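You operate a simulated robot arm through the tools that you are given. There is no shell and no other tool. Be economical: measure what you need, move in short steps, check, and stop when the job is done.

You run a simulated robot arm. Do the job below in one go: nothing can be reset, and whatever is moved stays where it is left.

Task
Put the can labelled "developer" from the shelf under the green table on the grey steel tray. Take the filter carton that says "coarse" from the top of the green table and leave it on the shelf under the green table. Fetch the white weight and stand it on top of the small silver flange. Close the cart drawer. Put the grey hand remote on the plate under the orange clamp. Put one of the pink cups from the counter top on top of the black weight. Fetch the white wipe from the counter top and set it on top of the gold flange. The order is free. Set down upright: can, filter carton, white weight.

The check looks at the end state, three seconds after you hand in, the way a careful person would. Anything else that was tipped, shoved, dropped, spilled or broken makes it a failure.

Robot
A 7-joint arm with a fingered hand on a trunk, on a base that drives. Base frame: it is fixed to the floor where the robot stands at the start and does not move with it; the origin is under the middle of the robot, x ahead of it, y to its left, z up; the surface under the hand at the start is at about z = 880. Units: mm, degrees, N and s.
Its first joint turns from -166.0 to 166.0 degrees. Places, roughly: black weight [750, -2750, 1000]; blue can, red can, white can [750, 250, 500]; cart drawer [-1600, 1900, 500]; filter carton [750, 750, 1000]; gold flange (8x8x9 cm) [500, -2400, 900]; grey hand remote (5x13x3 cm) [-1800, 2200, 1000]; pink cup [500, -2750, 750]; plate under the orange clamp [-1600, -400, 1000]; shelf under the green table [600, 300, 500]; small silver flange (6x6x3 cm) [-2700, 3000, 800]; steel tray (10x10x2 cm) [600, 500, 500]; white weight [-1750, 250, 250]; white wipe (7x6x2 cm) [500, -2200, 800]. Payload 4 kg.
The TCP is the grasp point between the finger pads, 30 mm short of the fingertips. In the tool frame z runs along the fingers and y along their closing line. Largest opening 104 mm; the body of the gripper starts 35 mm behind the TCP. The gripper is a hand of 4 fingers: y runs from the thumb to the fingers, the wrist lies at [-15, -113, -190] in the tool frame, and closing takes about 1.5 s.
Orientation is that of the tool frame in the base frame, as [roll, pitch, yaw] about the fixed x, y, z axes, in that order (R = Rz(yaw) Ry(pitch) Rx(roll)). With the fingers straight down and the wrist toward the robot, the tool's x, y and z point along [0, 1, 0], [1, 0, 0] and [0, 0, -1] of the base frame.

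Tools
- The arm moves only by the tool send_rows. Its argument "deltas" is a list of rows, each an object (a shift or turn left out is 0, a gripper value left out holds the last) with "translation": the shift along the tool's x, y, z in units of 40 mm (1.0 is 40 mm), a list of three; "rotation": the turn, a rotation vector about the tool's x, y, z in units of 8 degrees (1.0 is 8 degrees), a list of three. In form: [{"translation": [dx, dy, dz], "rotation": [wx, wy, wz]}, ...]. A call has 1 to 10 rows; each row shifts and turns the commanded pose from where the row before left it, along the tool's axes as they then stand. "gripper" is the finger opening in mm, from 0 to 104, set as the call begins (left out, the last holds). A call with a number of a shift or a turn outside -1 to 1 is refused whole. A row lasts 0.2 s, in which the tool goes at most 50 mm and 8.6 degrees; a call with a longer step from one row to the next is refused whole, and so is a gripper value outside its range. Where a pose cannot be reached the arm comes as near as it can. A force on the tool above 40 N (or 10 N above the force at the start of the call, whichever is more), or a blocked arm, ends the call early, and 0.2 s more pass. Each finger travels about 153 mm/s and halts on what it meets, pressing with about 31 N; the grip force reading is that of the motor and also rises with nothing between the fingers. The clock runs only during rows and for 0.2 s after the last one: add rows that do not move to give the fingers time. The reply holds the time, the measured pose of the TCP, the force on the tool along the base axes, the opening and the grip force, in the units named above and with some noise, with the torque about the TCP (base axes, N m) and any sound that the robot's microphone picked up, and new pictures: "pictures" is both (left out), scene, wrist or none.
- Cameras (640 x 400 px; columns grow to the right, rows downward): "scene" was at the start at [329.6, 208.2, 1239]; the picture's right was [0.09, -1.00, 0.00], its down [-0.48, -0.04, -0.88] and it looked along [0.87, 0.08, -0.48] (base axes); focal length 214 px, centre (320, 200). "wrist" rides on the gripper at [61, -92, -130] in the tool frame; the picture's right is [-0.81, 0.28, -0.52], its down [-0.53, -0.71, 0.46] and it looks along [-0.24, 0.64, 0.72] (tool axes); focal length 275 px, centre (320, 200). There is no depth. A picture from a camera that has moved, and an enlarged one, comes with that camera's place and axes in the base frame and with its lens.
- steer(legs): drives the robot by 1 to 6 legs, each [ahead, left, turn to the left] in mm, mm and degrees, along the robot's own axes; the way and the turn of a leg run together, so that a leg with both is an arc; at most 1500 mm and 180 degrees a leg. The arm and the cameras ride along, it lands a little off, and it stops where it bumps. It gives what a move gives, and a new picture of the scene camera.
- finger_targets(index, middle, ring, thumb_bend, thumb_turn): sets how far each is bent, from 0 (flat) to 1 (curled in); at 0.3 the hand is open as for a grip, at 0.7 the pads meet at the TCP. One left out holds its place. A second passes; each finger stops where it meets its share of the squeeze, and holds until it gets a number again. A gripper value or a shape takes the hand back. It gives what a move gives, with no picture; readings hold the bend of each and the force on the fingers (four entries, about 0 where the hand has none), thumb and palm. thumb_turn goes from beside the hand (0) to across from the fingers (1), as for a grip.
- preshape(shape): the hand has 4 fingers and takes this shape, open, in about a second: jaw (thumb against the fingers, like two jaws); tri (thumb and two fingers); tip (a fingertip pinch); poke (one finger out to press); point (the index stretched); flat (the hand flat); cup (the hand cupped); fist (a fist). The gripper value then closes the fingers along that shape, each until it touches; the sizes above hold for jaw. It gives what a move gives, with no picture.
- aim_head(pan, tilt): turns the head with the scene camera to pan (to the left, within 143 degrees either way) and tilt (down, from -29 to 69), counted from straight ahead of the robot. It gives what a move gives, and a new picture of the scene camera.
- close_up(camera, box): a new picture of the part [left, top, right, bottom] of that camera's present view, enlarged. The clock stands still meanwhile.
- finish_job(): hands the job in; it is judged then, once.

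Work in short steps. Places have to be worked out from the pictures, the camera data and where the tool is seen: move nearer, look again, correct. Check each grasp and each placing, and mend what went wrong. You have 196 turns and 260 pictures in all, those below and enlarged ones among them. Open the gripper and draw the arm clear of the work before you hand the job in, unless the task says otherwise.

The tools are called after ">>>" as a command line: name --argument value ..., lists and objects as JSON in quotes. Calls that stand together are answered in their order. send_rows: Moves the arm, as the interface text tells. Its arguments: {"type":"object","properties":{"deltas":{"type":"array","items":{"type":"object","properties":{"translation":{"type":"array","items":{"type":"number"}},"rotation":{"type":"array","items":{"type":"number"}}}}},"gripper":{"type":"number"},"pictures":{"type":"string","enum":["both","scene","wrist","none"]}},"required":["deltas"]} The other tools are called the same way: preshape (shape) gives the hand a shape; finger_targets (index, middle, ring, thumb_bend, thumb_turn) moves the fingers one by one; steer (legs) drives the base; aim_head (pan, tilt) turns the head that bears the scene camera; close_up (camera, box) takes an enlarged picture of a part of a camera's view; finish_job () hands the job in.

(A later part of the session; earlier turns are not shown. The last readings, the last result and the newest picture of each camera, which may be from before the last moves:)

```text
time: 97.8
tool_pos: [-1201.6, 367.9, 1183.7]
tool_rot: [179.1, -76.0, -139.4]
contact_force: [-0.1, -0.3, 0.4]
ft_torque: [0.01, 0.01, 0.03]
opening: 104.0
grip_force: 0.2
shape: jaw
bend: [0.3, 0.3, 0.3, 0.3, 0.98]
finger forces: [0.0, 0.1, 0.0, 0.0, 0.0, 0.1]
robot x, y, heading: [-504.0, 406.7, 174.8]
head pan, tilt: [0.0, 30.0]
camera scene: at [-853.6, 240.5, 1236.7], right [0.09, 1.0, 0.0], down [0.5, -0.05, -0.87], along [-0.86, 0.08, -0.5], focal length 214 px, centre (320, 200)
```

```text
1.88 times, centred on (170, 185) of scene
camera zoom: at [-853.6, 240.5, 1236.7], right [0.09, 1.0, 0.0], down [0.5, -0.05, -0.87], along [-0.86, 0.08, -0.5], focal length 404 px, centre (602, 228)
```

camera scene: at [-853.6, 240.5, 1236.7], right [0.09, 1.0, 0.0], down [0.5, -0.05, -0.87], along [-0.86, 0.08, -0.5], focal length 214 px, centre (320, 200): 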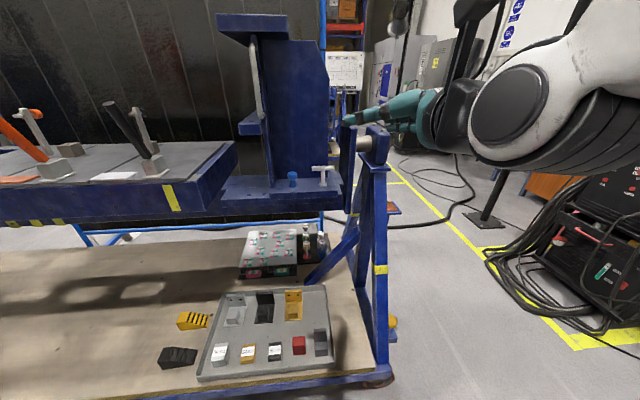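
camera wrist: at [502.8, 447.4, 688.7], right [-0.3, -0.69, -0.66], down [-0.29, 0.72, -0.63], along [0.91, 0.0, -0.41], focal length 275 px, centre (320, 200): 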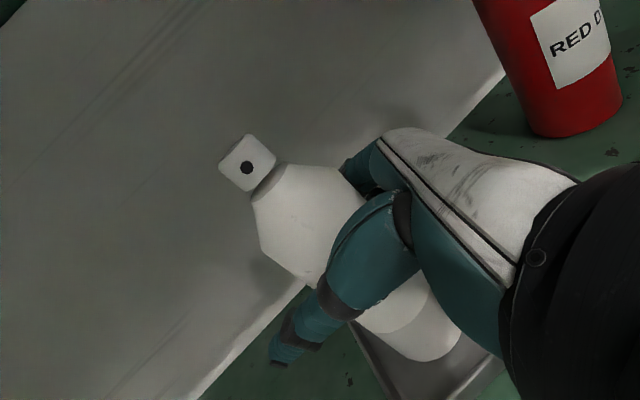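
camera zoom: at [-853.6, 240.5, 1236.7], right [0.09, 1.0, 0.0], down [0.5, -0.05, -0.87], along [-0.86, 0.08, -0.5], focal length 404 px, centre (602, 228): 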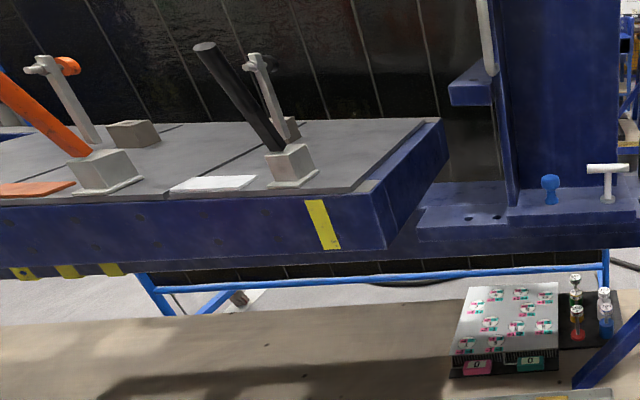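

White weight is the 900 g one at the back right of the platform, next to the end frame. I drive to the fixture's end to look from there.

>>> steer --legs '[[0, -850, 0], [300, 0, 45]]'

>>> aim_head --pan 10 --tilt 30

```text
time: 104.4
tool_pos: [-1167.5, 655.0, 1184.0]
tool_rot: [178.9, -76.0, -94.2]
contact_force: [0.7, 0.1, 0.0]
ft_torque: [-0.01, -0.01, 0.0]
opening: 103.7
grip_force: 0.1
shape: jaw
bend: [0.3, 0.3, 0.3, 0.3, 0.98]
finger forces: [0.0, 0.0, 0.0, 0.1, 0.0, 0.0]
robot x, y, heading: [-702.3, 1177.6, -140.4]
head pan, tilt: [0.0, 30.0]
camera scene: at [-832.1, 811.0, 1236.7], right [-0.64, 0.77, 0.0], down [0.39, 0.32, -0.87], along [-0.67, -0.55, -0.5], focal length 214 px, centre (320, 200)
```

scene: 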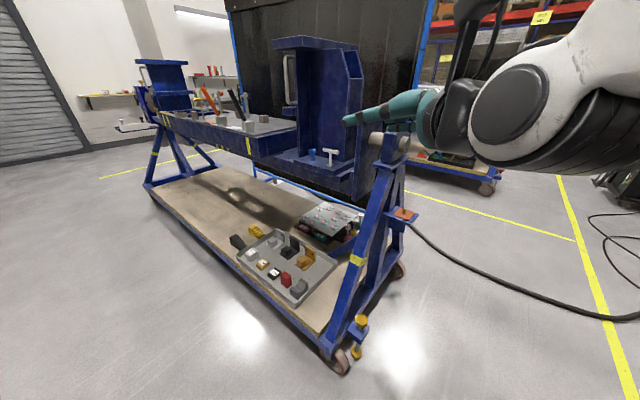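

```text
time: 105.1
tool_pos: [-1167.7, 656.2, 1182.8]
tool_rot: [179.2, -76.0, -94.7]
contact_force: [0.3, 0.8, 0.0]
ft_torque: [-0.02, 0.02, 0.0]
opening: 104.0
grip_force: 0.0
shape: jaw
bend: [0.3, 0.3, 0.3, 0.3, 0.98]
finger forces: [0.0, 0.0, 0.0, 0.0, 0.0, 0.0]
robot x, y, heading: [-705.6, 1177.0, -140.4]
head pan, tilt: [10.0, 30.0]
camera scene: at [-821.0, 799.8, 1236.7], right [-0.76, 0.65, 0.0], down [0.32, 0.38, -0.87], along [-0.56, -0.66, -0.5], focal length 214 px, centre (320, 200)
```

scene: 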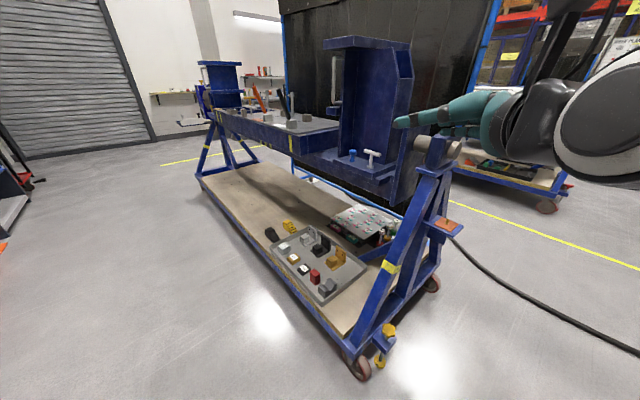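

The weights sit ~110 mm from the fixture's rear edge, behind the end frame's rear leg. I'll reach over from the end with the hand pointing down. First I turn the hand down here.

>>> send_rows --deltas '[{"translation": [-0.15, 0, -0.3], "rotation": [0, -1, 0]}, {"translation": [-0.15, 0, -0.3], "rotation": [0, -1, 0]}, {"translation": [-0.15, 0, -0.3], "rotation": [0, -1, 0]}, {"rotation": [0, -1, 0]}, {"rotation": [0, -1, 0]}, {"rotation": [0, -1, 0]}, {"rotation": [0, -1, 0]}, {"rotation": [0, -1, 0]}, {"rotation": [0, -1, 0]}, {"rotation": [0, -0.5, 0]}]' --pictures "none"

>>> send_rows --deltas '[{"rotation": [0, 0, -1]}, {"rotation": [0, 0, -1]}, {"rotation": [0, 0, -1]}, {"rotation": [0, 0, -1]}, {"rotation": [0, 0, -1]}, {"rotation": [0, 0, -1]}, {"rotation": [0, 0, -1]}, {"rotation": [0, 0, -1]}, {"rotation": [0, 0, -1]}, {"rotation": [0, 0, -0.4]}]' --pictures "none"

```text
time: 107.3
tool_pos: [-1164.1, 696.2, 1180.8]
tool_rot: [179.9, 0.1, -95.3]
contact_force: [0.2, 0.2, -1.0]
ft_torque: [0.03, 0.0, 0.03]
opening: 103.7
grip_force: 0.0
shape: jaw
bend: [0.3, 0.3, 0.3, 0.3, 0.98]
finger forces: [0.0, 0.0, 0.0, 0.0, 0.0, 0.0]
robot x, y, heading: [-705.8, 1173.5, -140.5]
head pan, tilt: [10.0, 30.0]
```

```text
time: 109.5
tool_pos: [-1164.6, 695.7, 1179.7]
tool_rot: [180.0, 0.1, -20.1]
contact_force: [-0.2, 1.3, 0.4]
ft_torque: [0.0, 0.0, -0.01]
opening: 103.7
grip_force: 0.0
shape: jaw
bend: [0.3, 0.3, 0.3, 0.3, 0.98]
finger forces: [0.0, 0.0, 0.0, 0.0, 0.0, 0.0]
robot x, y, heading: [-704.2, 1179.4, -140.1]
head pan, tilt: [10.0, 30.0]
```

I retract the hand, turn to face the fixture end (−y), then strafe toward it in two parts.

>>> send_rows --deltas '[{"translation": [0.485, -0.84, 0]}, {"translation": [0.485, -0.84, 0]}, {"translation": [0.485, -0.84, 0]}, {"translation": [0.485, -0.84, 0]}, {"translation": [0.485, -0.84, 0]}, {"translation": [0.485, -0.84, 0]}, {}]' --pictures "none"

>>> steer --legs '[[0, 0, 50], [40, 0, 0], [0, -600, 0]]'

>>> aim_head --pan -30 --tilt 35

```text
time: 111.1
tool_pos: [-984.2, 844.9, 1181.2]
tool_rot: [-180.0, 0.0, -20.1]
contact_force: [0.0, 0.3, 0.1]
ft_torque: [0.0, 0.02, -0.01]
opening: 104.1
grip_force: 0.0
shape: jaw
bend: [0.3, 0.3, 0.3, 0.3, 0.98]
finger forces: [0.0, 0.1, 0.1, 0.1, 0.1, 0.1]
robot x, y, heading: [-705.6, 1174.6, -140.4]
head pan, tilt: [10.0, 30.0]
```

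```text
time: 117.3
tool_pos: [-1243.2, 713.5, 1182.6]
tool_rot: [180.0, 0.2, 29.3]
contact_force: [0.3, -0.1, 0.4]
ft_torque: [0.02, 0.01, 0.01]
opening: 103.8
grip_force: 0.1
shape: jaw
bend: [0.3, 0.3, 0.3, 0.3, 0.98]
finger forces: [0.0, 0.0, 0.0, 0.0, 0.1, 0.0]
robot x, y, heading: [-1308.9, 1142.6, -90.9]
head pan, tilt: [10.0, 30.0]
camera scene: at [-1101.4, 809.2, 1236.7], right [-0.99, -0.16, 0.0], down [-0.08, 0.49, -0.87], along [0.14, -0.85, -0.5], focal length 214 px, centre (320, 200)
```

scene: 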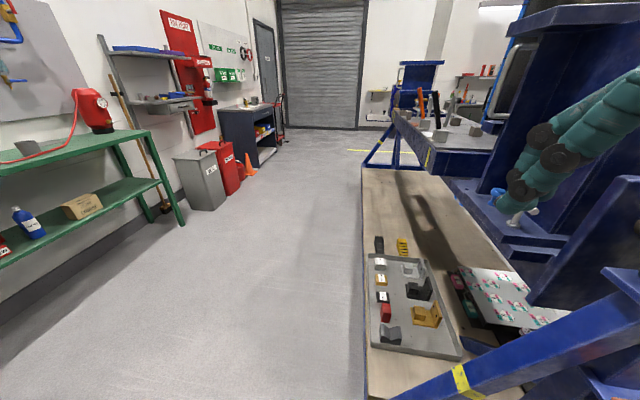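

```text
time: 118.3
tool_pos: [-1241.1, 712.7, 1182.2]
tool_rot: [179.9, 0.2, 29.3]
contact_force: [-0.3, 0.8, 0.1]
ft_torque: [0.0, 0.0, 0.02]
opening: 104.0
grip_force: 0.0
shape: jaw
bend: [0.3, 0.3, 0.3, 0.3, 0.98]
finger forces: [0.1, 0.0, 0.2, 0.0, 0.0, 0.1]
robot x, y, heading: [-1310.1, 1139.3, -90.7]
head pan, tilt: [-30.0, 35.0]
camera scene: at [-1160.8, 822.8, 1229.0], right [-0.86, 0.51, 0.0], down [0.29, 0.49, -0.82], along [-0.42, -0.7, -0.57], focal length 214 px, centre (320, 200)
```

scene: 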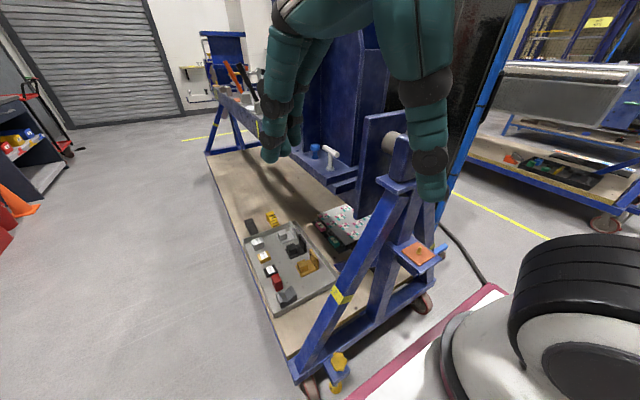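

No bump. I continue strafing 700 mm to line up with the weights and look.

>>> steer --legs '[[-10, -700, 0.7]]'

>>> aim_head --pan 0 --tilt 50

```text
time: 122.2
tool_pos: [-1952.4, 732.5, 1182.3]
tool_rot: [-180.0, 0.2, 29.3]
contact_force: [-0.1, 0.1, -0.3]
ft_torque: [-0.01, 0.03, -0.02]
opening: 103.6
grip_force: 0.2
shape: jaw
bend: [0.3, 0.3, 0.3, 0.3, 0.98]
finger forces: [0.0, 0.1, 0.0, 0.2, 0.0, 0.0]
robot x, y, heading: [-2021.8, 1162.7, -90.8]
head pan, tilt: [-30.0, 35.0]
camera scene: at [-1872.8, 843.2, 1229.0], right [-0.86, 0.51, 0.0], down [0.29, 0.49, -0.82], along [-0.42, -0.7, -0.57], focal length 214 px, centre (320, 200)
```

scene: 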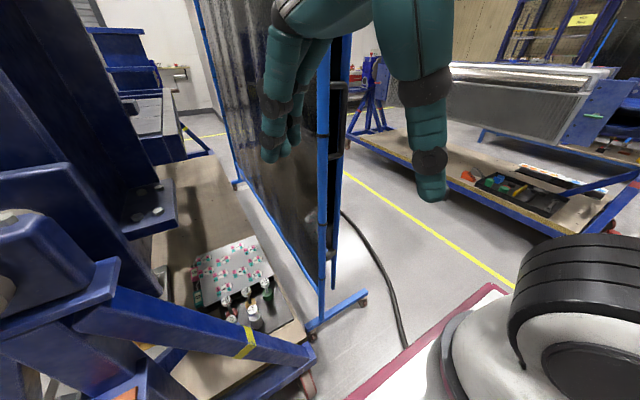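

```text
time: 123.2
tool_pos: [-1953.6, 733.1, 1182.3]
tool_rot: [-180.0, 0.2, 29.3]
contact_force: [-0.1, 0.0, 0.5]
ft_torque: [-0.01, 0.0, 0.0]
opening: 103.9
grip_force: 0.1
shape: jaw
bend: [0.3, 0.3, 0.3, 0.3, 0.98]
finger forces: [0.0, 0.0, 0.1, 0.0, 0.0, 0.1]
robot x, y, heading: [-2025.6, 1160.3, -90.8]
head pan, tilt: [0.0, 50.0]
camera scene: at [-1828.8, 841.9, 1207.3], right [-1.0, 0.02, 0.0], down [0.01, 0.77, -0.64], along [-0.01, -0.64, -0.77], focal length 214 px, centre (320, 200)
```

scene: 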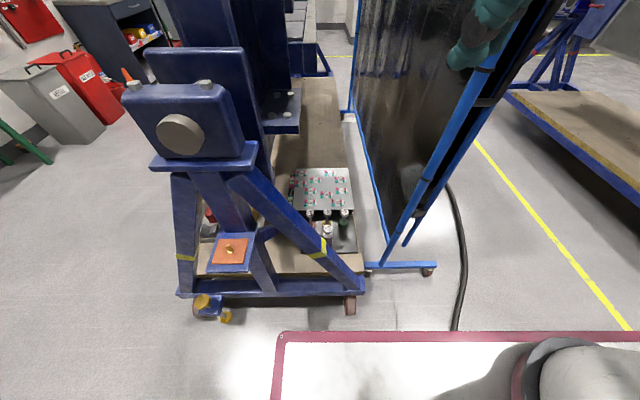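

I see the weights right behind the rear leg. Zoom in.

>>> close_up --camera "scene" --box '[250, 150, 410, 310]'

```text
2.50 times, centred on (330, 230) of scene
camera zoom: at [-1828.8, 841.9, 1207.3], right [-1.0, 0.02, 0.0], down [0.01, 0.77, -0.64], along [-0.01, -0.64, -0.77], focal length 536 px, centre (295, 125)
```

zoom: 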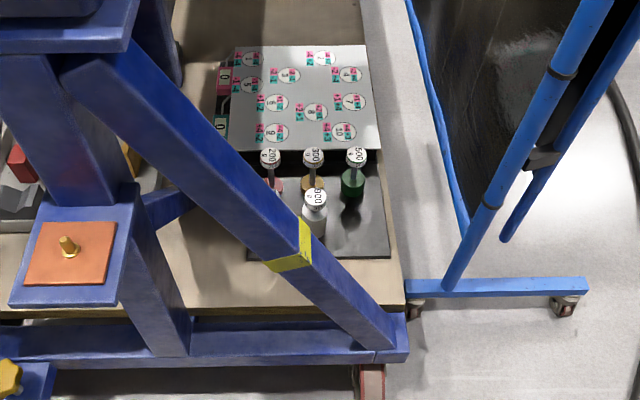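

White weight located at ≈[-1871,338], knob top z≈410. I move the hand above it at z≈930 with a narrowed opening.

>>> send_rows --deltas '[{"translation": [-0.304, 0.96, 0.6]}, {"translation": [-0.304, 0.96, 0.6]}, {"translation": [-0.304, 0.96, 0.6]}, {"translation": [-0.304, 0.96, 0.6]}, {"translation": [-0.304, 0.96, 0.6]}, {"translation": [-0.304, 0.96, 0.6]}, {"translation": [-0.304, 0.96, 0.6]}, {"translation": [-0.304, 0.96, 0.6]}, {"translation": [-0.304, 0.96, 0.6]}, {"translation": [-0.304, 0.96, 0.6]}]' --gripper 64 --pictures "both"

```text
time: 125.4
tool_pos: [-1870.2, 336.2, 942.4]
tool_rot: [180.0, 0.2, 29.4]
contact_force: [-0.4, 0.3, 1.1]
ft_torque: [-0.03, -0.02, 0.02]
opening: 64.4
grip_force: 0.0
shape: jaw
bend: [0.28, 0.4, 0.37, 0.64, 1.0]
finger forces: [0.0, 0.0, 0.1, 0.0, 0.0, 0.0]
robot x, y, heading: [-2019.6, 1161.6, -90.8]
head pan, tilt: [0.0, 50.0]
camera scene: at [-1828.9, 842.2, 1207.3], right [-1.0, 0.01, 0.0], down [0.01, 0.77, -0.64], along [-0.01, -0.64, -0.77], focal length 214 px, centre (320, 200)
camera wrist: at [-1863.0, 447.0, 1070.2], right [-0.57, -0.64, 0.52], down [-0.81, 0.36, -0.45], along [0.1, -0.68, -0.72], focal length 275 px, centre (320, 200)
```

scene: 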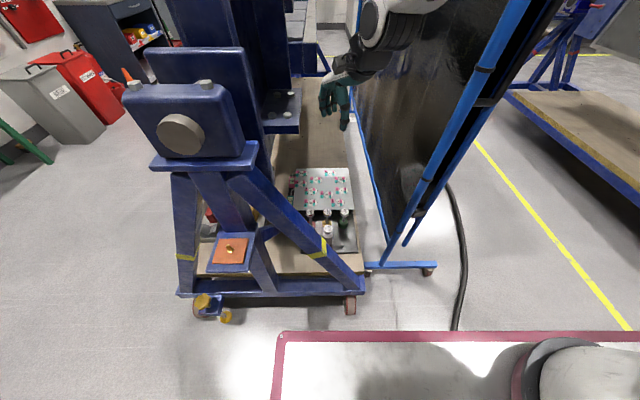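
wrist: 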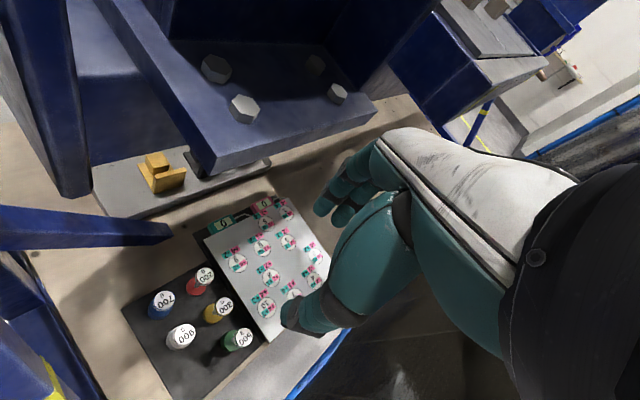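

Wrist view puts the white weight at ≈[-1869,345]. I descend to z≈542 and recheck.

>>> send_rows --deltas '[{"translation": [0, 0, 1]}, {"translation": [0, 0, 1]}, {"translation": [0, 0, 1]}, {"translation": [0, 0, 1]}, {"translation": [0, 0, 1]}, {"translation": [0, 0, 1]}, {"translation": [0, 0, 1]}, {"translation": [0, 0, 1]}, {"translation": [0, 0, 1]}, {"translation": [0, 0, 0.9]}]' --pictures "both"

```text
time: 127.6
tool_pos: [-1873.4, 338.8, 544.7]
tool_rot: [179.9, 0.2, 29.3]
contact_force: [-0.7, 0.1, 0.2]
ft_torque: [0.0, -0.02, 0.01]
opening: 64.3
grip_force: 0.0
shape: jaw
bend: [0.28, 0.4, 0.37, 0.64, 1.0]
finger forces: [0.1, 0.0, 0.0, 0.1, 0.0, 0.1]
robot x, y, heading: [-2022.2, 1164.0, -90.8]
head pan, tilt: [0.0, 50.0]
camera scene: at [-1828.7, 841.9, 1207.2], right [-1.0, 0.01, 0.0], down [0.01, 0.77, -0.64], along [-0.01, -0.64, -0.77], focal length 214 px, centre (320, 200)
camera wrist: at [-1865.5, 450.4, 673.2], right [-0.57, -0.64, 0.52], down [-0.81, 0.36, -0.45], along [0.1, -0.68, -0.72], focal length 275 px, centre (320, 200)
```

scene: 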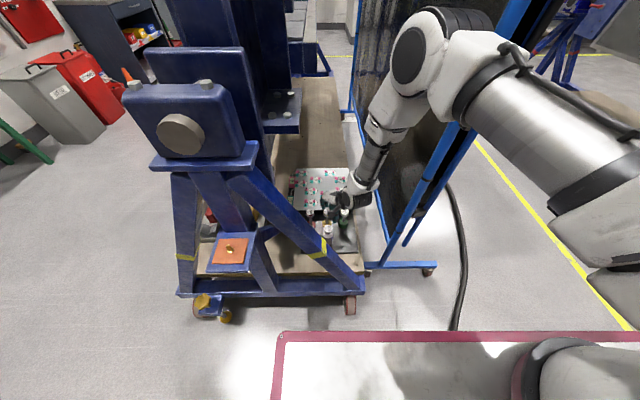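
wrist: 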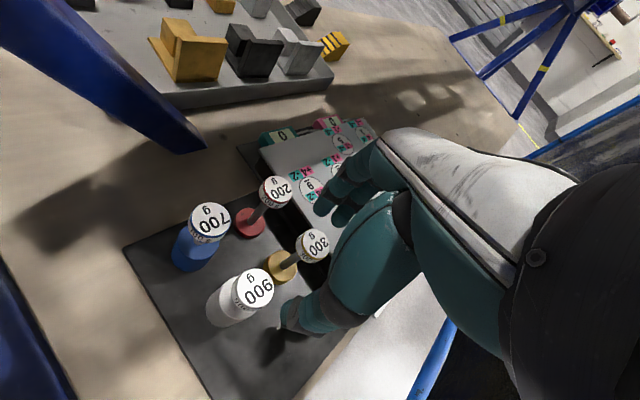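

Aligned within a few mm. I descend 95 mm and look again.

>>> send_rows --deltas '[{"translation": [0.08, -0.04, 0.8]}, {"translation": [0, 0, 0.8]}, {"translation": [0, 0, 0.8]}, {}]' --pictures "wrist"

>>> close_up --camera "scene" --box '[290, 160, 390, 260]'

```text
time: 128.6
tool_pos: [-1871.5, 340.3, 448.9]
tool_rot: [180.0, 0.2, 29.3]
contact_force: [0.3, 0.4, 0.7]
ft_torque: [-0.02, -0.01, -0.03]
opening: 64.3
grip_force: 0.2
shape: jaw
bend: [0.28, 0.4, 0.37, 0.64, 1.0]
finger forces: [0.0, 0.0, 0.0, 0.0, 0.0, 0.0]
robot x, y, heading: [-2023.3, 1161.5, -90.8]
head pan, tilt: [0.0, 50.0]
camera wrist: at [-1864.0, 451.6, 578.0], right [-0.57, -0.64, 0.52], down [-0.81, 0.36, -0.45], along [0.1, -0.68, -0.72], focal length 275 px, centre (320, 200)
```

wrist: 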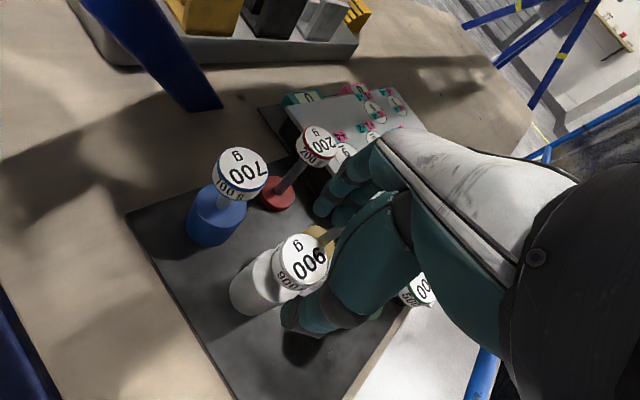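

```text
4.00 times, centred on (340, 210) of scene
camera zoom: at [-1828.7, 841.8, 1207.2], right [-1.0, 0.01, 0.0], down [0.01, 0.77, -0.64], along [-0.01, -0.64, -0.77], focal length 858 px, centre (240, 160)
```

zoom: 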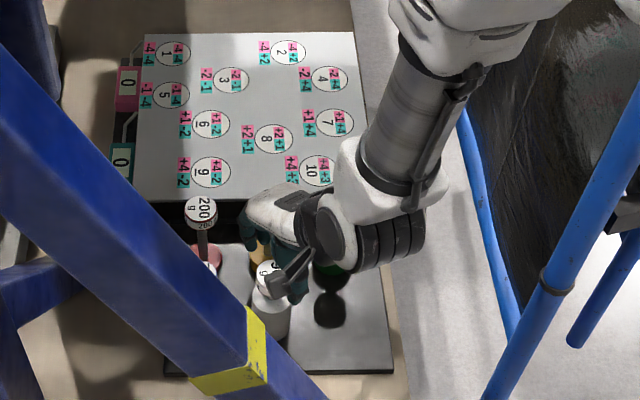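

Knob aligned with the TCP. I descend the last 52 mm slowly and close.

>>> send_rows --deltas '[{"translation": [0, 0, 0.4]}, {"translation": [0, 0, 0.4]}, {"translation": [0, 0, 0.3]}, {"translation": [0, 0, 0.2]}, {}]' --pictures "wrist"

```text
time: 129.8
tool_pos: [-1871.5, 340.8, 400.7]
tool_rot: [180.0, 0.1, 29.3]
contact_force: [0.1, 0.9, 0.0]
ft_torque: [0.0, -0.01, 0.01]
opening: 64.1
grip_force: 0.2
shape: jaw
bend: [0.28, 0.4, 0.37, 0.64, 1.0]
finger forces: [0.1, 0.1, 0.1, 0.0, 0.0, 0.1]
robot x, y, heading: [-2024.1, 1159.9, -90.7]
head pan, tilt: [0.0, 50.0]
camera wrist: at [-1864.7, 451.6, 528.2], right [-0.57, -0.64, 0.52], down [-0.82, 0.36, -0.45], along [0.1, -0.68, -0.72], focal length 275 px, centre (320, 200)
```

wrist: 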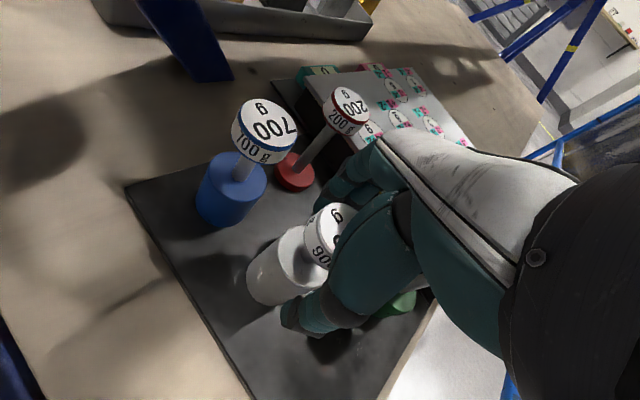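

Fingers straddle the knob. Close.

>>> send_rows --deltas '[{}, {}, {}, {}, {}, {}, {}]' --gripper 10 --pictures "wrist"

```text
time: 131.4
tool_pos: [-1872.1, 340.0, 400.3]
tool_rot: [180.0, 0.1, 29.4]
contact_force: [0.8, -1.4, 2.9]
ft_torque: [-0.05, -0.03, -0.03]
opening: 11.3
grip_force: 0.0
shape: jaw
bend: [0.72, 0.64, 0.63, 0.72, 1.0]
finger forces: [9.1, 0.0, 0.1, 0.0, 3.1, 0.0]
robot x, y, heading: [-2026.1, 1160.3, -90.7]
head pan, tilt: [0.0, 50.0]
camera wrist: at [-1864.6, 451.4, 528.6], right [-0.57, -0.64, 0.52], down [-0.81, 0.36, -0.45], along [0.1, -0.68, -0.72], focal length 275 px, centre (320, 200)
```

wrist: 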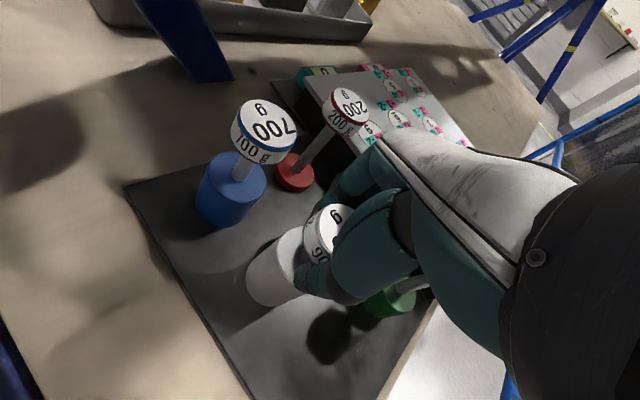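

Fingers closed beneath the knob around the thin stem. I squeeze fully and lift 30 mm to test.

>>> send_rows --deltas '[{}, {}, {}, {}, {"translation": [0, 0, -0.4]}, {"translation": [0, 0, -0.4]}, {}, {}]' --gripper 0 --pictures "wrist"

>>> close_up --camera "scene" --box '[290, 160, 390, 260]'

```text
time: 133.2
tool_pos: [-1873.0, 340.3, 430.8]
tool_rot: [-180.0, 0.0, 29.3]
contact_force: [0.3, -0.6, -9.1]
ft_torque: [0.04, 0.02, -0.05]
opening: 20.2
grip_force: 31.1
shape: jaw
bend: [0.75, 0.72, 0.66, 0.79, 1.0]
finger forces: [19.1, 6.1, 0.0, 0.0, 24.6, 0.0]
robot x, y, heading: [-2023.1, 1161.6, -90.9]
head pan, tilt: [0.0, 50.0]
camera wrist: at [-1864.8, 451.2, 560.3], right [-0.57, -0.64, 0.52], down [-0.82, 0.36, -0.45], along [0.1, -0.68, -0.72], focal length 275 px, centre (320, 200)
```

wrist: 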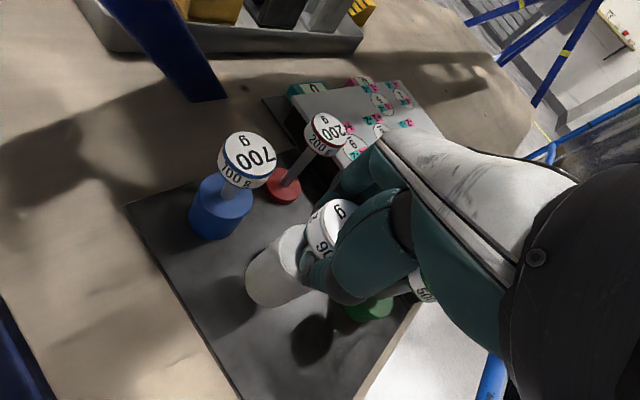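

```text
4.00 times, centred on (340, 210) of scene
camera zoom: at [-1828.7, 841.5, 1207.1], right [-1.0, 0.01, 0.0], down [0.01, 0.77, -0.64], along [-0.01, -0.64, -0.77], focal length 858 px, centre (240, 160)
```

zoom: 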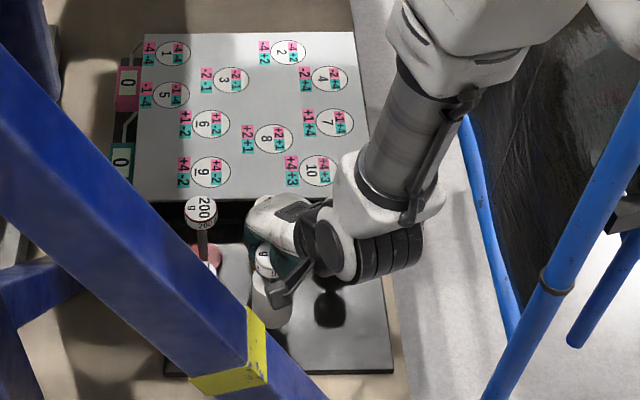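

Weight is up (9 N). I raise it straight to z≈830.

>>> send_rows --deltas '[{"translation": [0, 0, -1]}, {"translation": [0, 0, -1]}, {"translation": [0, 0, -1]}, {"translation": [0, 0, -1]}, {"translation": [0, 0, -1]}, {"translation": [0, 0, -1]}, {"translation": [0, 0, -1]}, {"translation": [0, 0, -1]}, {"translation": [0, 0, -1]}, {"translation": [0, 0, -1]}]' --pictures "none"

>>> send_rows --deltas '[{"translation": [0, 0, -1]}, {"translation": [0, 0, -1]}, {"translation": [0, 0, -1]}, {"translation": [0, 0, -1]}, {"translation": [0, 0, -1]}, {"translation": [0, 0, -1]}, {"translation": [0, 0, -1]}, {}]' --pictures "both"

```text
time: 135.4
tool_pos: [-1870.6, 339.7, 831.2]
tool_rot: [-179.9, 0.1, 29.5]
contact_force: [-0.1, 0.0, -9.8]
ft_torque: [0.03, 0.03, -0.02]
opening: 20.4
grip_force: 31.3
shape: jaw
bend: [0.75, 0.72, 0.66, 0.79, 1.0]
finger forces: [18.8, 6.6, 0.0, 0.0, 25.4, 0.0]
robot x, y, heading: [-2023.5, 1161.1, -90.9]
head pan, tilt: [0.0, 50.0]
```

```text
time: 137.2
tool_pos: [-1868.2, 341.0, 1109.9]
tool_rot: [-180.0, 0.2, 29.4]
contact_force: [0.2, -0.4, -9.6]
ft_torque: [-0.05, 0.0, 0.02]
opening: 19.8
grip_force: 30.9
shape: jaw
bend: [0.75, 0.72, 0.66, 0.79, 1.0]
finger forces: [19.0, 6.8, 0.0, 0.0, 25.9, 0.0]
robot x, y, heading: [-2025.4, 1159.0, -90.8]
head pan, tilt: [0.0, 50.0]
camera scene: at [-1828.7, 841.5, 1207.1], right [-1.0, 0.01, 0.0], down [0.01, 0.77, -0.64], along [-0.01, -0.64, -0.77], focal length 214 px, centre (320, 200)
camera wrist: at [-1860.1, 451.8, 1238.6], right [-0.57, -0.64, 0.52], down [-0.82, 0.36, -0.45], along [0.1, -0.68, -0.72], focal length 275 px, centre (320, 200)
```

scene: 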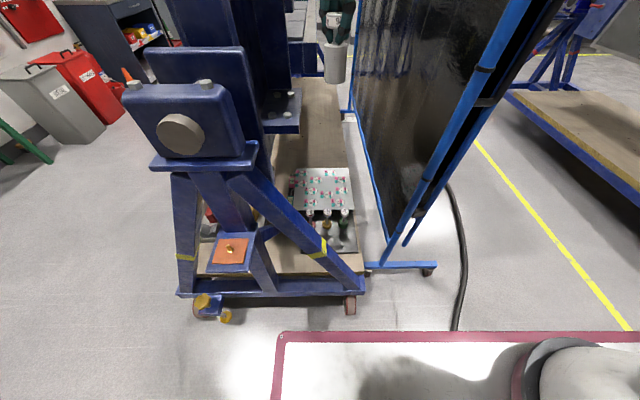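
wrist: 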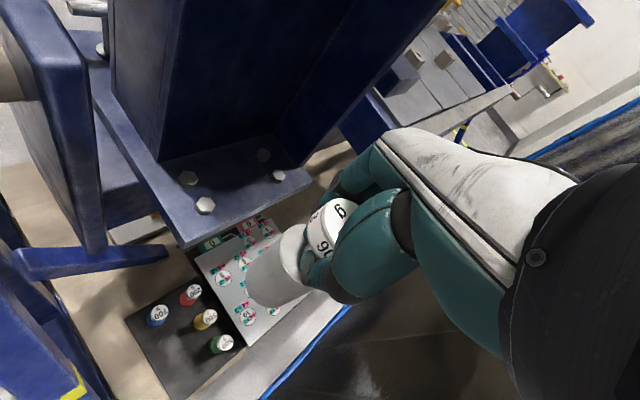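

Weight clear. I retract the arm and look toward the back-left where the silver flange is.

>>> send_rows --deltas '[{"translation": [0.304, -0.96, 0]}, {"translation": [0.304, -0.96, 0]}, {"translation": [0.304, -0.96, 0]}, {"translation": [0.304, -0.96, 0]}, {"translation": [0.304, -0.96, 0]}, {"translation": [0.304, -0.96, 0]}, {"translation": [0.304, -0.96, 0]}, {"translation": [0.304, -0.96, 0]}, {"translation": [0.304, -0.96, 0]}, {"translation": [0.304, -0.96, 0]}]' --pictures "none"

>>> aim_head --pan -140 --tilt 25

>>> aim_head --pan -80 --tilt 25

```text
time: 139.4
tool_pos: [-1943.6, 729.7, 1127.1]
tool_rot: [-179.9, 0.1, 29.3]
contact_force: [0.5, -1.1, -9.1]
ft_torque: [0.05, 0.05, 0.02]
opening: 20.1
grip_force: 31.0
shape: jaw
bend: [0.75, 0.72, 0.66, 0.79, 1.0]
finger forces: [20.9, 6.8, 0.1, 0.1, 27.5, 0.0]
out of reach, approached as far as the arm can: row 9, 10
robot x, y, heading: [-2022.3, 1157.8, -90.9]
head pan, tilt: [0.0, 50.0]
```

```text
time: 141.6
tool_pos: [-1944.7, 729.5, 1127.9]
tool_rot: [-179.9, 0.2, 29.2]
contact_force: [0.6, 0.9, -9.8]
ft_torque: [-0.01, 0.0, 0.04]
opening: 20.6
grip_force: 30.9
shape: jaw
bend: [0.75, 0.72, 0.66, 0.79, 1.0]
finger forces: [20.6, 6.8, 0.0, 0.1, 27.4, 0.1]
robot x, y, heading: [-2024.7, 1159.4, -91.0]
head pan, tilt: [-140.0, 25.0]
camera scene: at [-1885.9, 990.1, 1244.7], right [0.78, 0.63, 0.0], down [0.27, -0.33, -0.91], along [-0.57, 0.7, -0.42], focal length 214 px, centre (320, 200)
```

scene: 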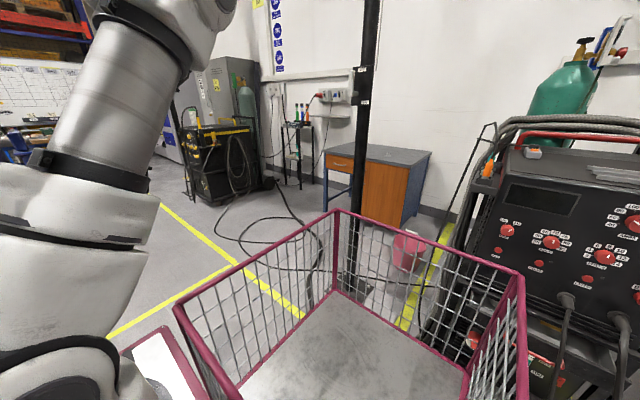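

```text
time: 142.9
tool_pos: [-1944.6, 728.6, 1127.6]
tool_rot: [-180.0, 0.1, 29.1]
contact_force: [-18.9, -82.1, -8.0]
ft_torque: [12.08, -2.65, 1.72]
opening: 20.4
grip_force: 30.9
shape: jaw
bend: [0.75, 0.72, 0.66, 0.79, 1.0]
finger forces: [20.8, 7.0, 0.1, 0.0, 27.4, 0.1]
robot x, y, heading: [-2024.2, 1160.7, -90.7]
head pan, tilt: [-80.0, 25.0]
camera scene: at [-1918.4, 934.6, 1244.7], right [0.17, 0.98, 0.0], down [0.42, -0.07, -0.91], along [-0.89, 0.16, -0.42], focal length 214 px, centre (320, 200)
```

scene: 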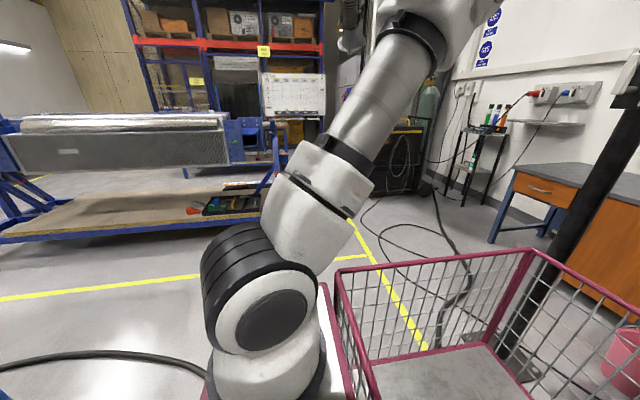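

The head is pressing on the retracted arm (82 N). I move the arm forward/away from the head right away.

>>> send_rows --deltas '[{"translation": [-0.3, 0.6, 0]}, {"translation": [-0.3, 0.9, 0]}, {"translation": [-0.3, 0.9, 0]}, {"translation": [-0.3, 0.9, 0]}, {}]' --pictures "wrist"

```text
time: 144.1
tool_pos: [-1920.6, 591.5, 1127.5]
tool_rot: [-180.0, 0.2, 29.4]
contact_force: [-0.2, -0.1, -8.1]
ft_torque: [0.03, 0.0, 0.02]
opening: 20.4
grip_force: 30.7
shape: jaw
bend: [0.75, 0.72, 0.66, 0.79, 1.0]
finger forces: [21.8, 7.0, 0.1, 0.1, 28.1, 0.0]
robot x, y, heading: [-2021.1, 1159.8, -91.0]
head pan, tilt: [-80.0, 25.0]
camera wrist: at [-1912.7, 702.0, 1256.0], right [-0.57, -0.64, 0.52], down [-0.82, 0.36, -0.45], along [0.1, -0.68, -0.72], focal length 275 px, centre (320, 200)
```

wrist: 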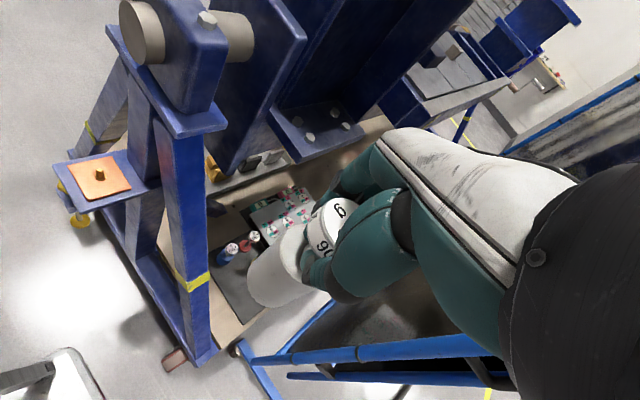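

Force gone. The desk with the orange drawer (≈x −3370…−2450, y≈2900) is the flange's place. I strafe around the pole side and turn to face it.

>>> steer --legs '[[0, -880, 0], [0, 0, -180]]'

>>> aim_head --pan 0 --tilt 25

```text
time: 156.0
tool_pos: [-3041.4, 1744.5, 1127.6]
tool_rot: [-179.9, 0.0, -147.9]
contact_force: [0.0, 0.1, -8.9]
ft_torque: [0.0, -0.03, 0.02]
opening: 20.2
grip_force: 31.0
shape: jaw
bend: [0.75, 0.72, 0.66, 0.79, 1.0]
finger forces: [21.7, 7.0, 0.0, 0.0, 23.9, 0.1]
robot x, y, heading: [-2911.6, 1179.0, 91.8]
head pan, tilt: [-80.0, 25.0]
camera scene: at [-3030.7, 1431.7, 1244.7], right [0.21, -0.98, 0.0], down [-0.41, -0.09, -0.91], along [0.89, 0.19, -0.42], focal length 214 px, centre (320, 200)
```

scene: 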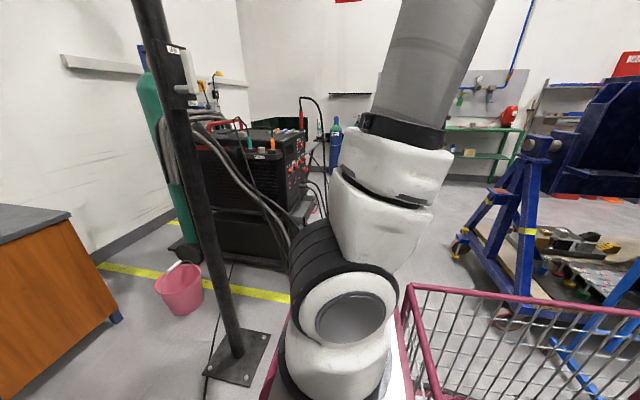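

```text
time: 157.6
tool_pos: [-3041.5, 1744.3, 1128.2]
tool_rot: [-180.0, 0.2, -148.0]
contact_force: [-0.4, 0.6, -8.1]
ft_torque: [0.01, 0.01, 0.01]
opening: 20.1
grip_force: 31.0
shape: jaw
bend: [0.75, 0.72, 0.66, 0.79, 1.0]
finger forces: [21.8, 7.1, 0.0, 0.0, 24.3, 0.1]
robot x, y, heading: [-2914.5, 1173.9, 91.6]
head pan, tilt: [0.0, 25.0]
camera scene: at [-3123.8, 1504.9, 1244.6], right [1.0, 0.03, 0.0], down [0.01, -0.42, -0.91], along [-0.03, 0.91, -0.42], focal length 214 px, centre (320, 200)
```

scene: 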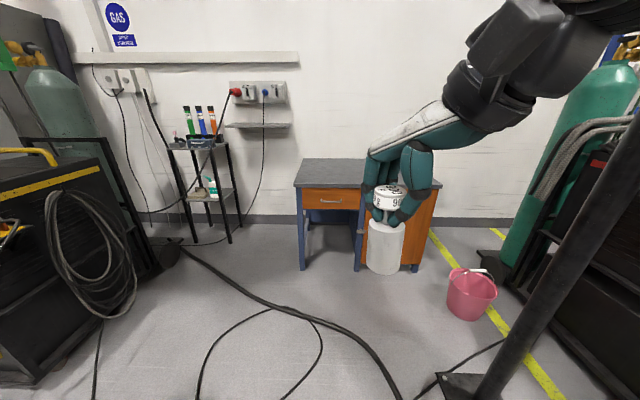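

Desk located (x −3310…−2430, front y≈2860). I drive 550 mm closer and look down on its top.

>>> steer --legs '[[550, 0, -1.6]]'

>>> aim_head --pan -5 --tilt 38

```text
time: 160.8
tool_pos: [-3036.4, 2314.6, 1128.2]
tool_rot: [179.9, 0.3, -149.6]
contact_force: [0.1, -0.4, -9.0]
ft_torque: [-0.02, 0.0, -0.01]
opening: 20.2
grip_force: 31.4
shape: jaw
bend: [0.75, 0.72, 0.66, 0.79, 1.0]
finger forces: [21.9, 7.1, 0.1, 0.0, 24.5, 0.0]
robot x, y, heading: [-2921.9, 1748.7, 90.4]
head pan, tilt: [0.0, 25.0]
camera scene: at [-3125.4, 2077.5, 1244.6], right [1.0, 0.0, 0.0], down [0.0, -0.42, -0.91], along [0.0, 0.91, -0.42], focal length 214 px, centre (320, 200)
```

scene: 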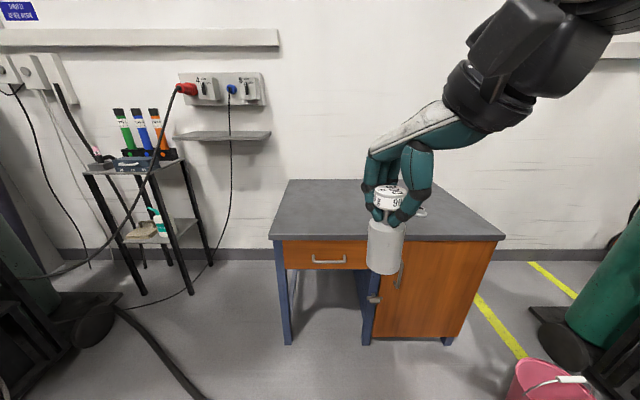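

```text
time: 161.5
tool_pos: [-3036.1, 2313.7, 1127.5]
tool_rot: [-180.0, 0.2, -149.5]
contact_force: [-0.5, 0.6, -7.6]
ft_torque: [0.0, -0.01, -0.03]
opening: 20.4
grip_force: 30.2
shape: jaw
bend: [0.75, 0.72, 0.66, 0.79, 1.0]
finger forces: [22.1, 7.1, 0.0, 0.0, 24.7, 0.0]
robot x, y, heading: [-2921.7, 1744.4, 90.3]
head pan, tilt: [-5.0, 38.0]
camera scene: at [-3117.8, 2071.4, 1224.4], right [1.0, -0.08, 0.0], down [-0.05, -0.61, -0.79], along [0.06, 0.79, -0.62], focal length 214 px, centre (320, 200)
```

scene: 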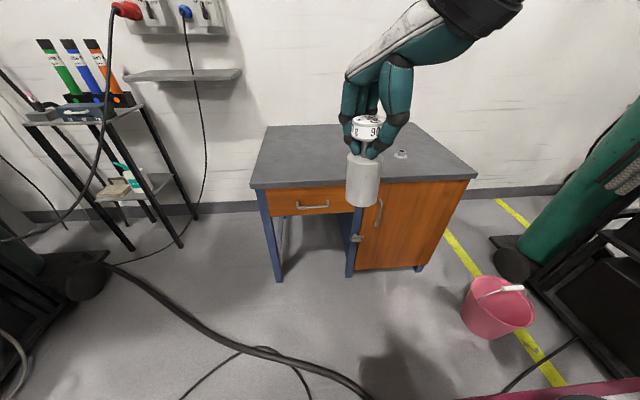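

The silver flange is visible on the desk. Zoom.

>>> close_up --camera "scene" --box '[360, 120, 440, 190]'

>>> close_up --camera "wrist" --box '[0, 0, 640, 400]'

```text
5.71 times, centred on (400, 155) of scene
camera zoom: at [-3117.8, 2071.4, 1224.4], right [1.0, -0.08, 0.0], down [-0.05, -0.61, -0.79], along [0.06, 0.79, -0.62], focal length 1226 px, centre (-137, 457)
```

zoom: 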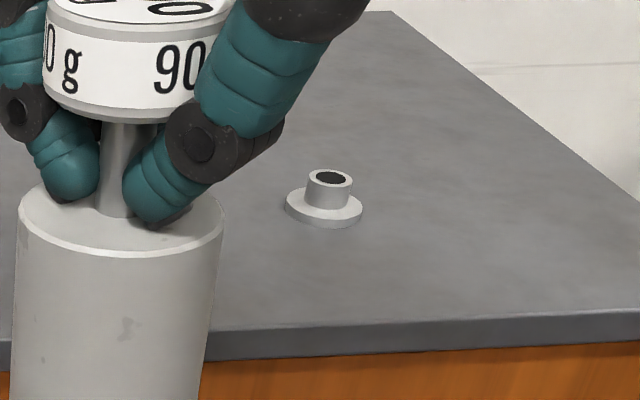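

```text
1.00 times, centred on (320, 200) of wrist (not enlarged: the box is as wide or as high as the picture)
camera zoom: at [-3043.6, 2205.0, 1255.8], right [0.56, 0.65, 0.52], down [0.82, -0.34, -0.45], along [-0.11, 0.68, -0.72], focal length 275 px, centre (320, 200)
```

zoom: 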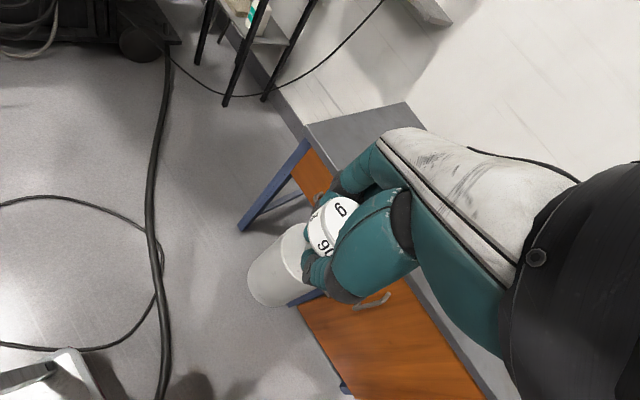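

The flange: a 60 mm disc with ~34 mm hub. I drive 480 mm forward (staying left of the pole) and re-measure it.

>>> steer --legs '[[480, 0, -0.3]]'

>>> aim_head --pan -30 --tilt 42

>>> close_up --camera "scene" --box '[240, 120, 440, 280]'

```text
time: 164.3
tool_pos: [-3035.7, 2782.5, 1127.1]
tool_rot: [-179.9, 0.2, -149.9]
contact_force: [0.0, -0.3, -8.4]
ft_torque: [-0.04, 0.01, -0.02]
opening: 20.2
grip_force: 30.9
shape: jaw
bend: [0.75, 0.72, 0.66, 0.79, 1.0]
finger forces: [22.1, 7.0, 0.0, 0.0, 24.6, 0.0]
robot x, y, heading: [-2925.1, 2209.8, 89.9]
head pan, tilt: [-5.0, 38.0]
camera scene: at [-3117.8, 2540.8, 1224.3], right [1.0, -0.09, 0.0], down [-0.05, -0.61, -0.79], along [0.07, 0.78, -0.62], focal length 214 px, centre (320, 200)
```

scene: 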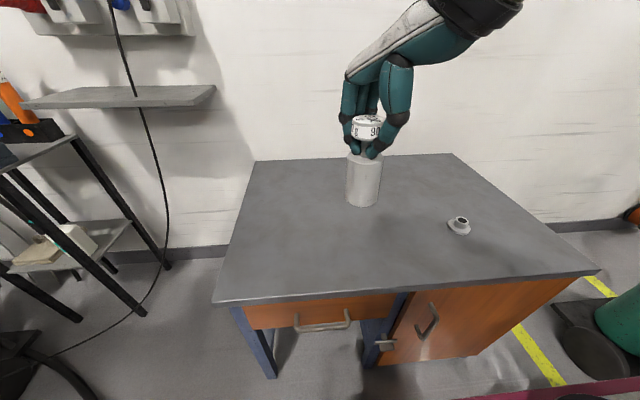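

```text
time: 165.2
tool_pos: [-3036.6, 2782.1, 1126.9]
tool_rot: [-179.9, 0.2, -149.8]
contact_force: [-0.2, 0.0, -9.0]
ft_torque: [0.01, 0.02, 0.01]
opening: 20.2
grip_force: 31.1
shape: jaw
bend: [0.75, 0.72, 0.66, 0.79, 1.0]
finger forces: [22.1, 7.0, 0.0, 0.0, 24.7, 0.0]
robot x, y, heading: [-2924.3, 2214.4, 89.9]
head pan, tilt: [-30.0, 42.0]
camera scene: at [-3083.6, 2527.3, 1218.4], right [0.87, -0.5, 0.0], down [-0.33, -0.58, -0.74], along [0.37, 0.64, -0.67], focal length 214 px, centre (320, 200)
```

scene: 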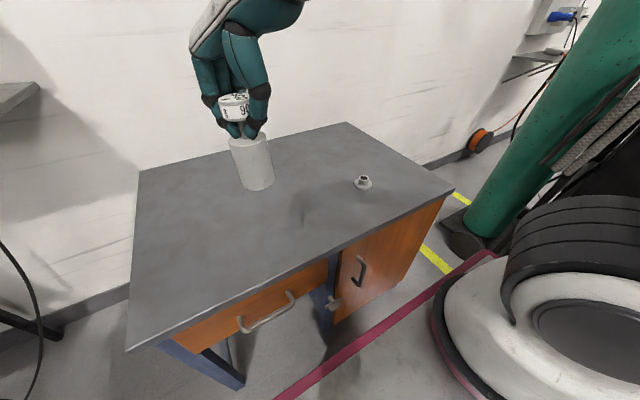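

```text
2.50 times, centred on (340, 200) of scene
camera zoom: at [-3083.6, 2527.3, 1218.4], right [0.87, -0.5, 0.0], down [-0.33, -0.58, -0.74], along [0.37, 0.64, -0.67], focal length 536 px, centre (270, 200)
```

zoom: 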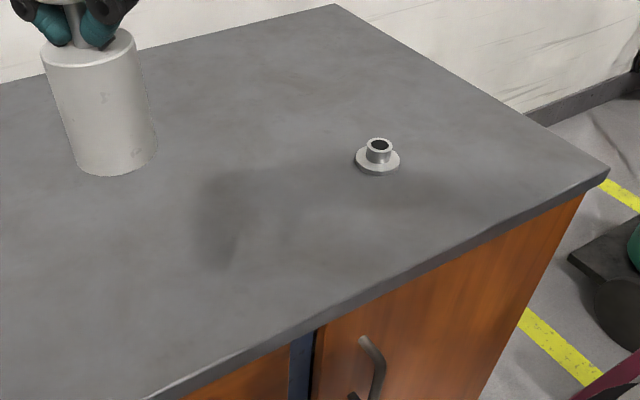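

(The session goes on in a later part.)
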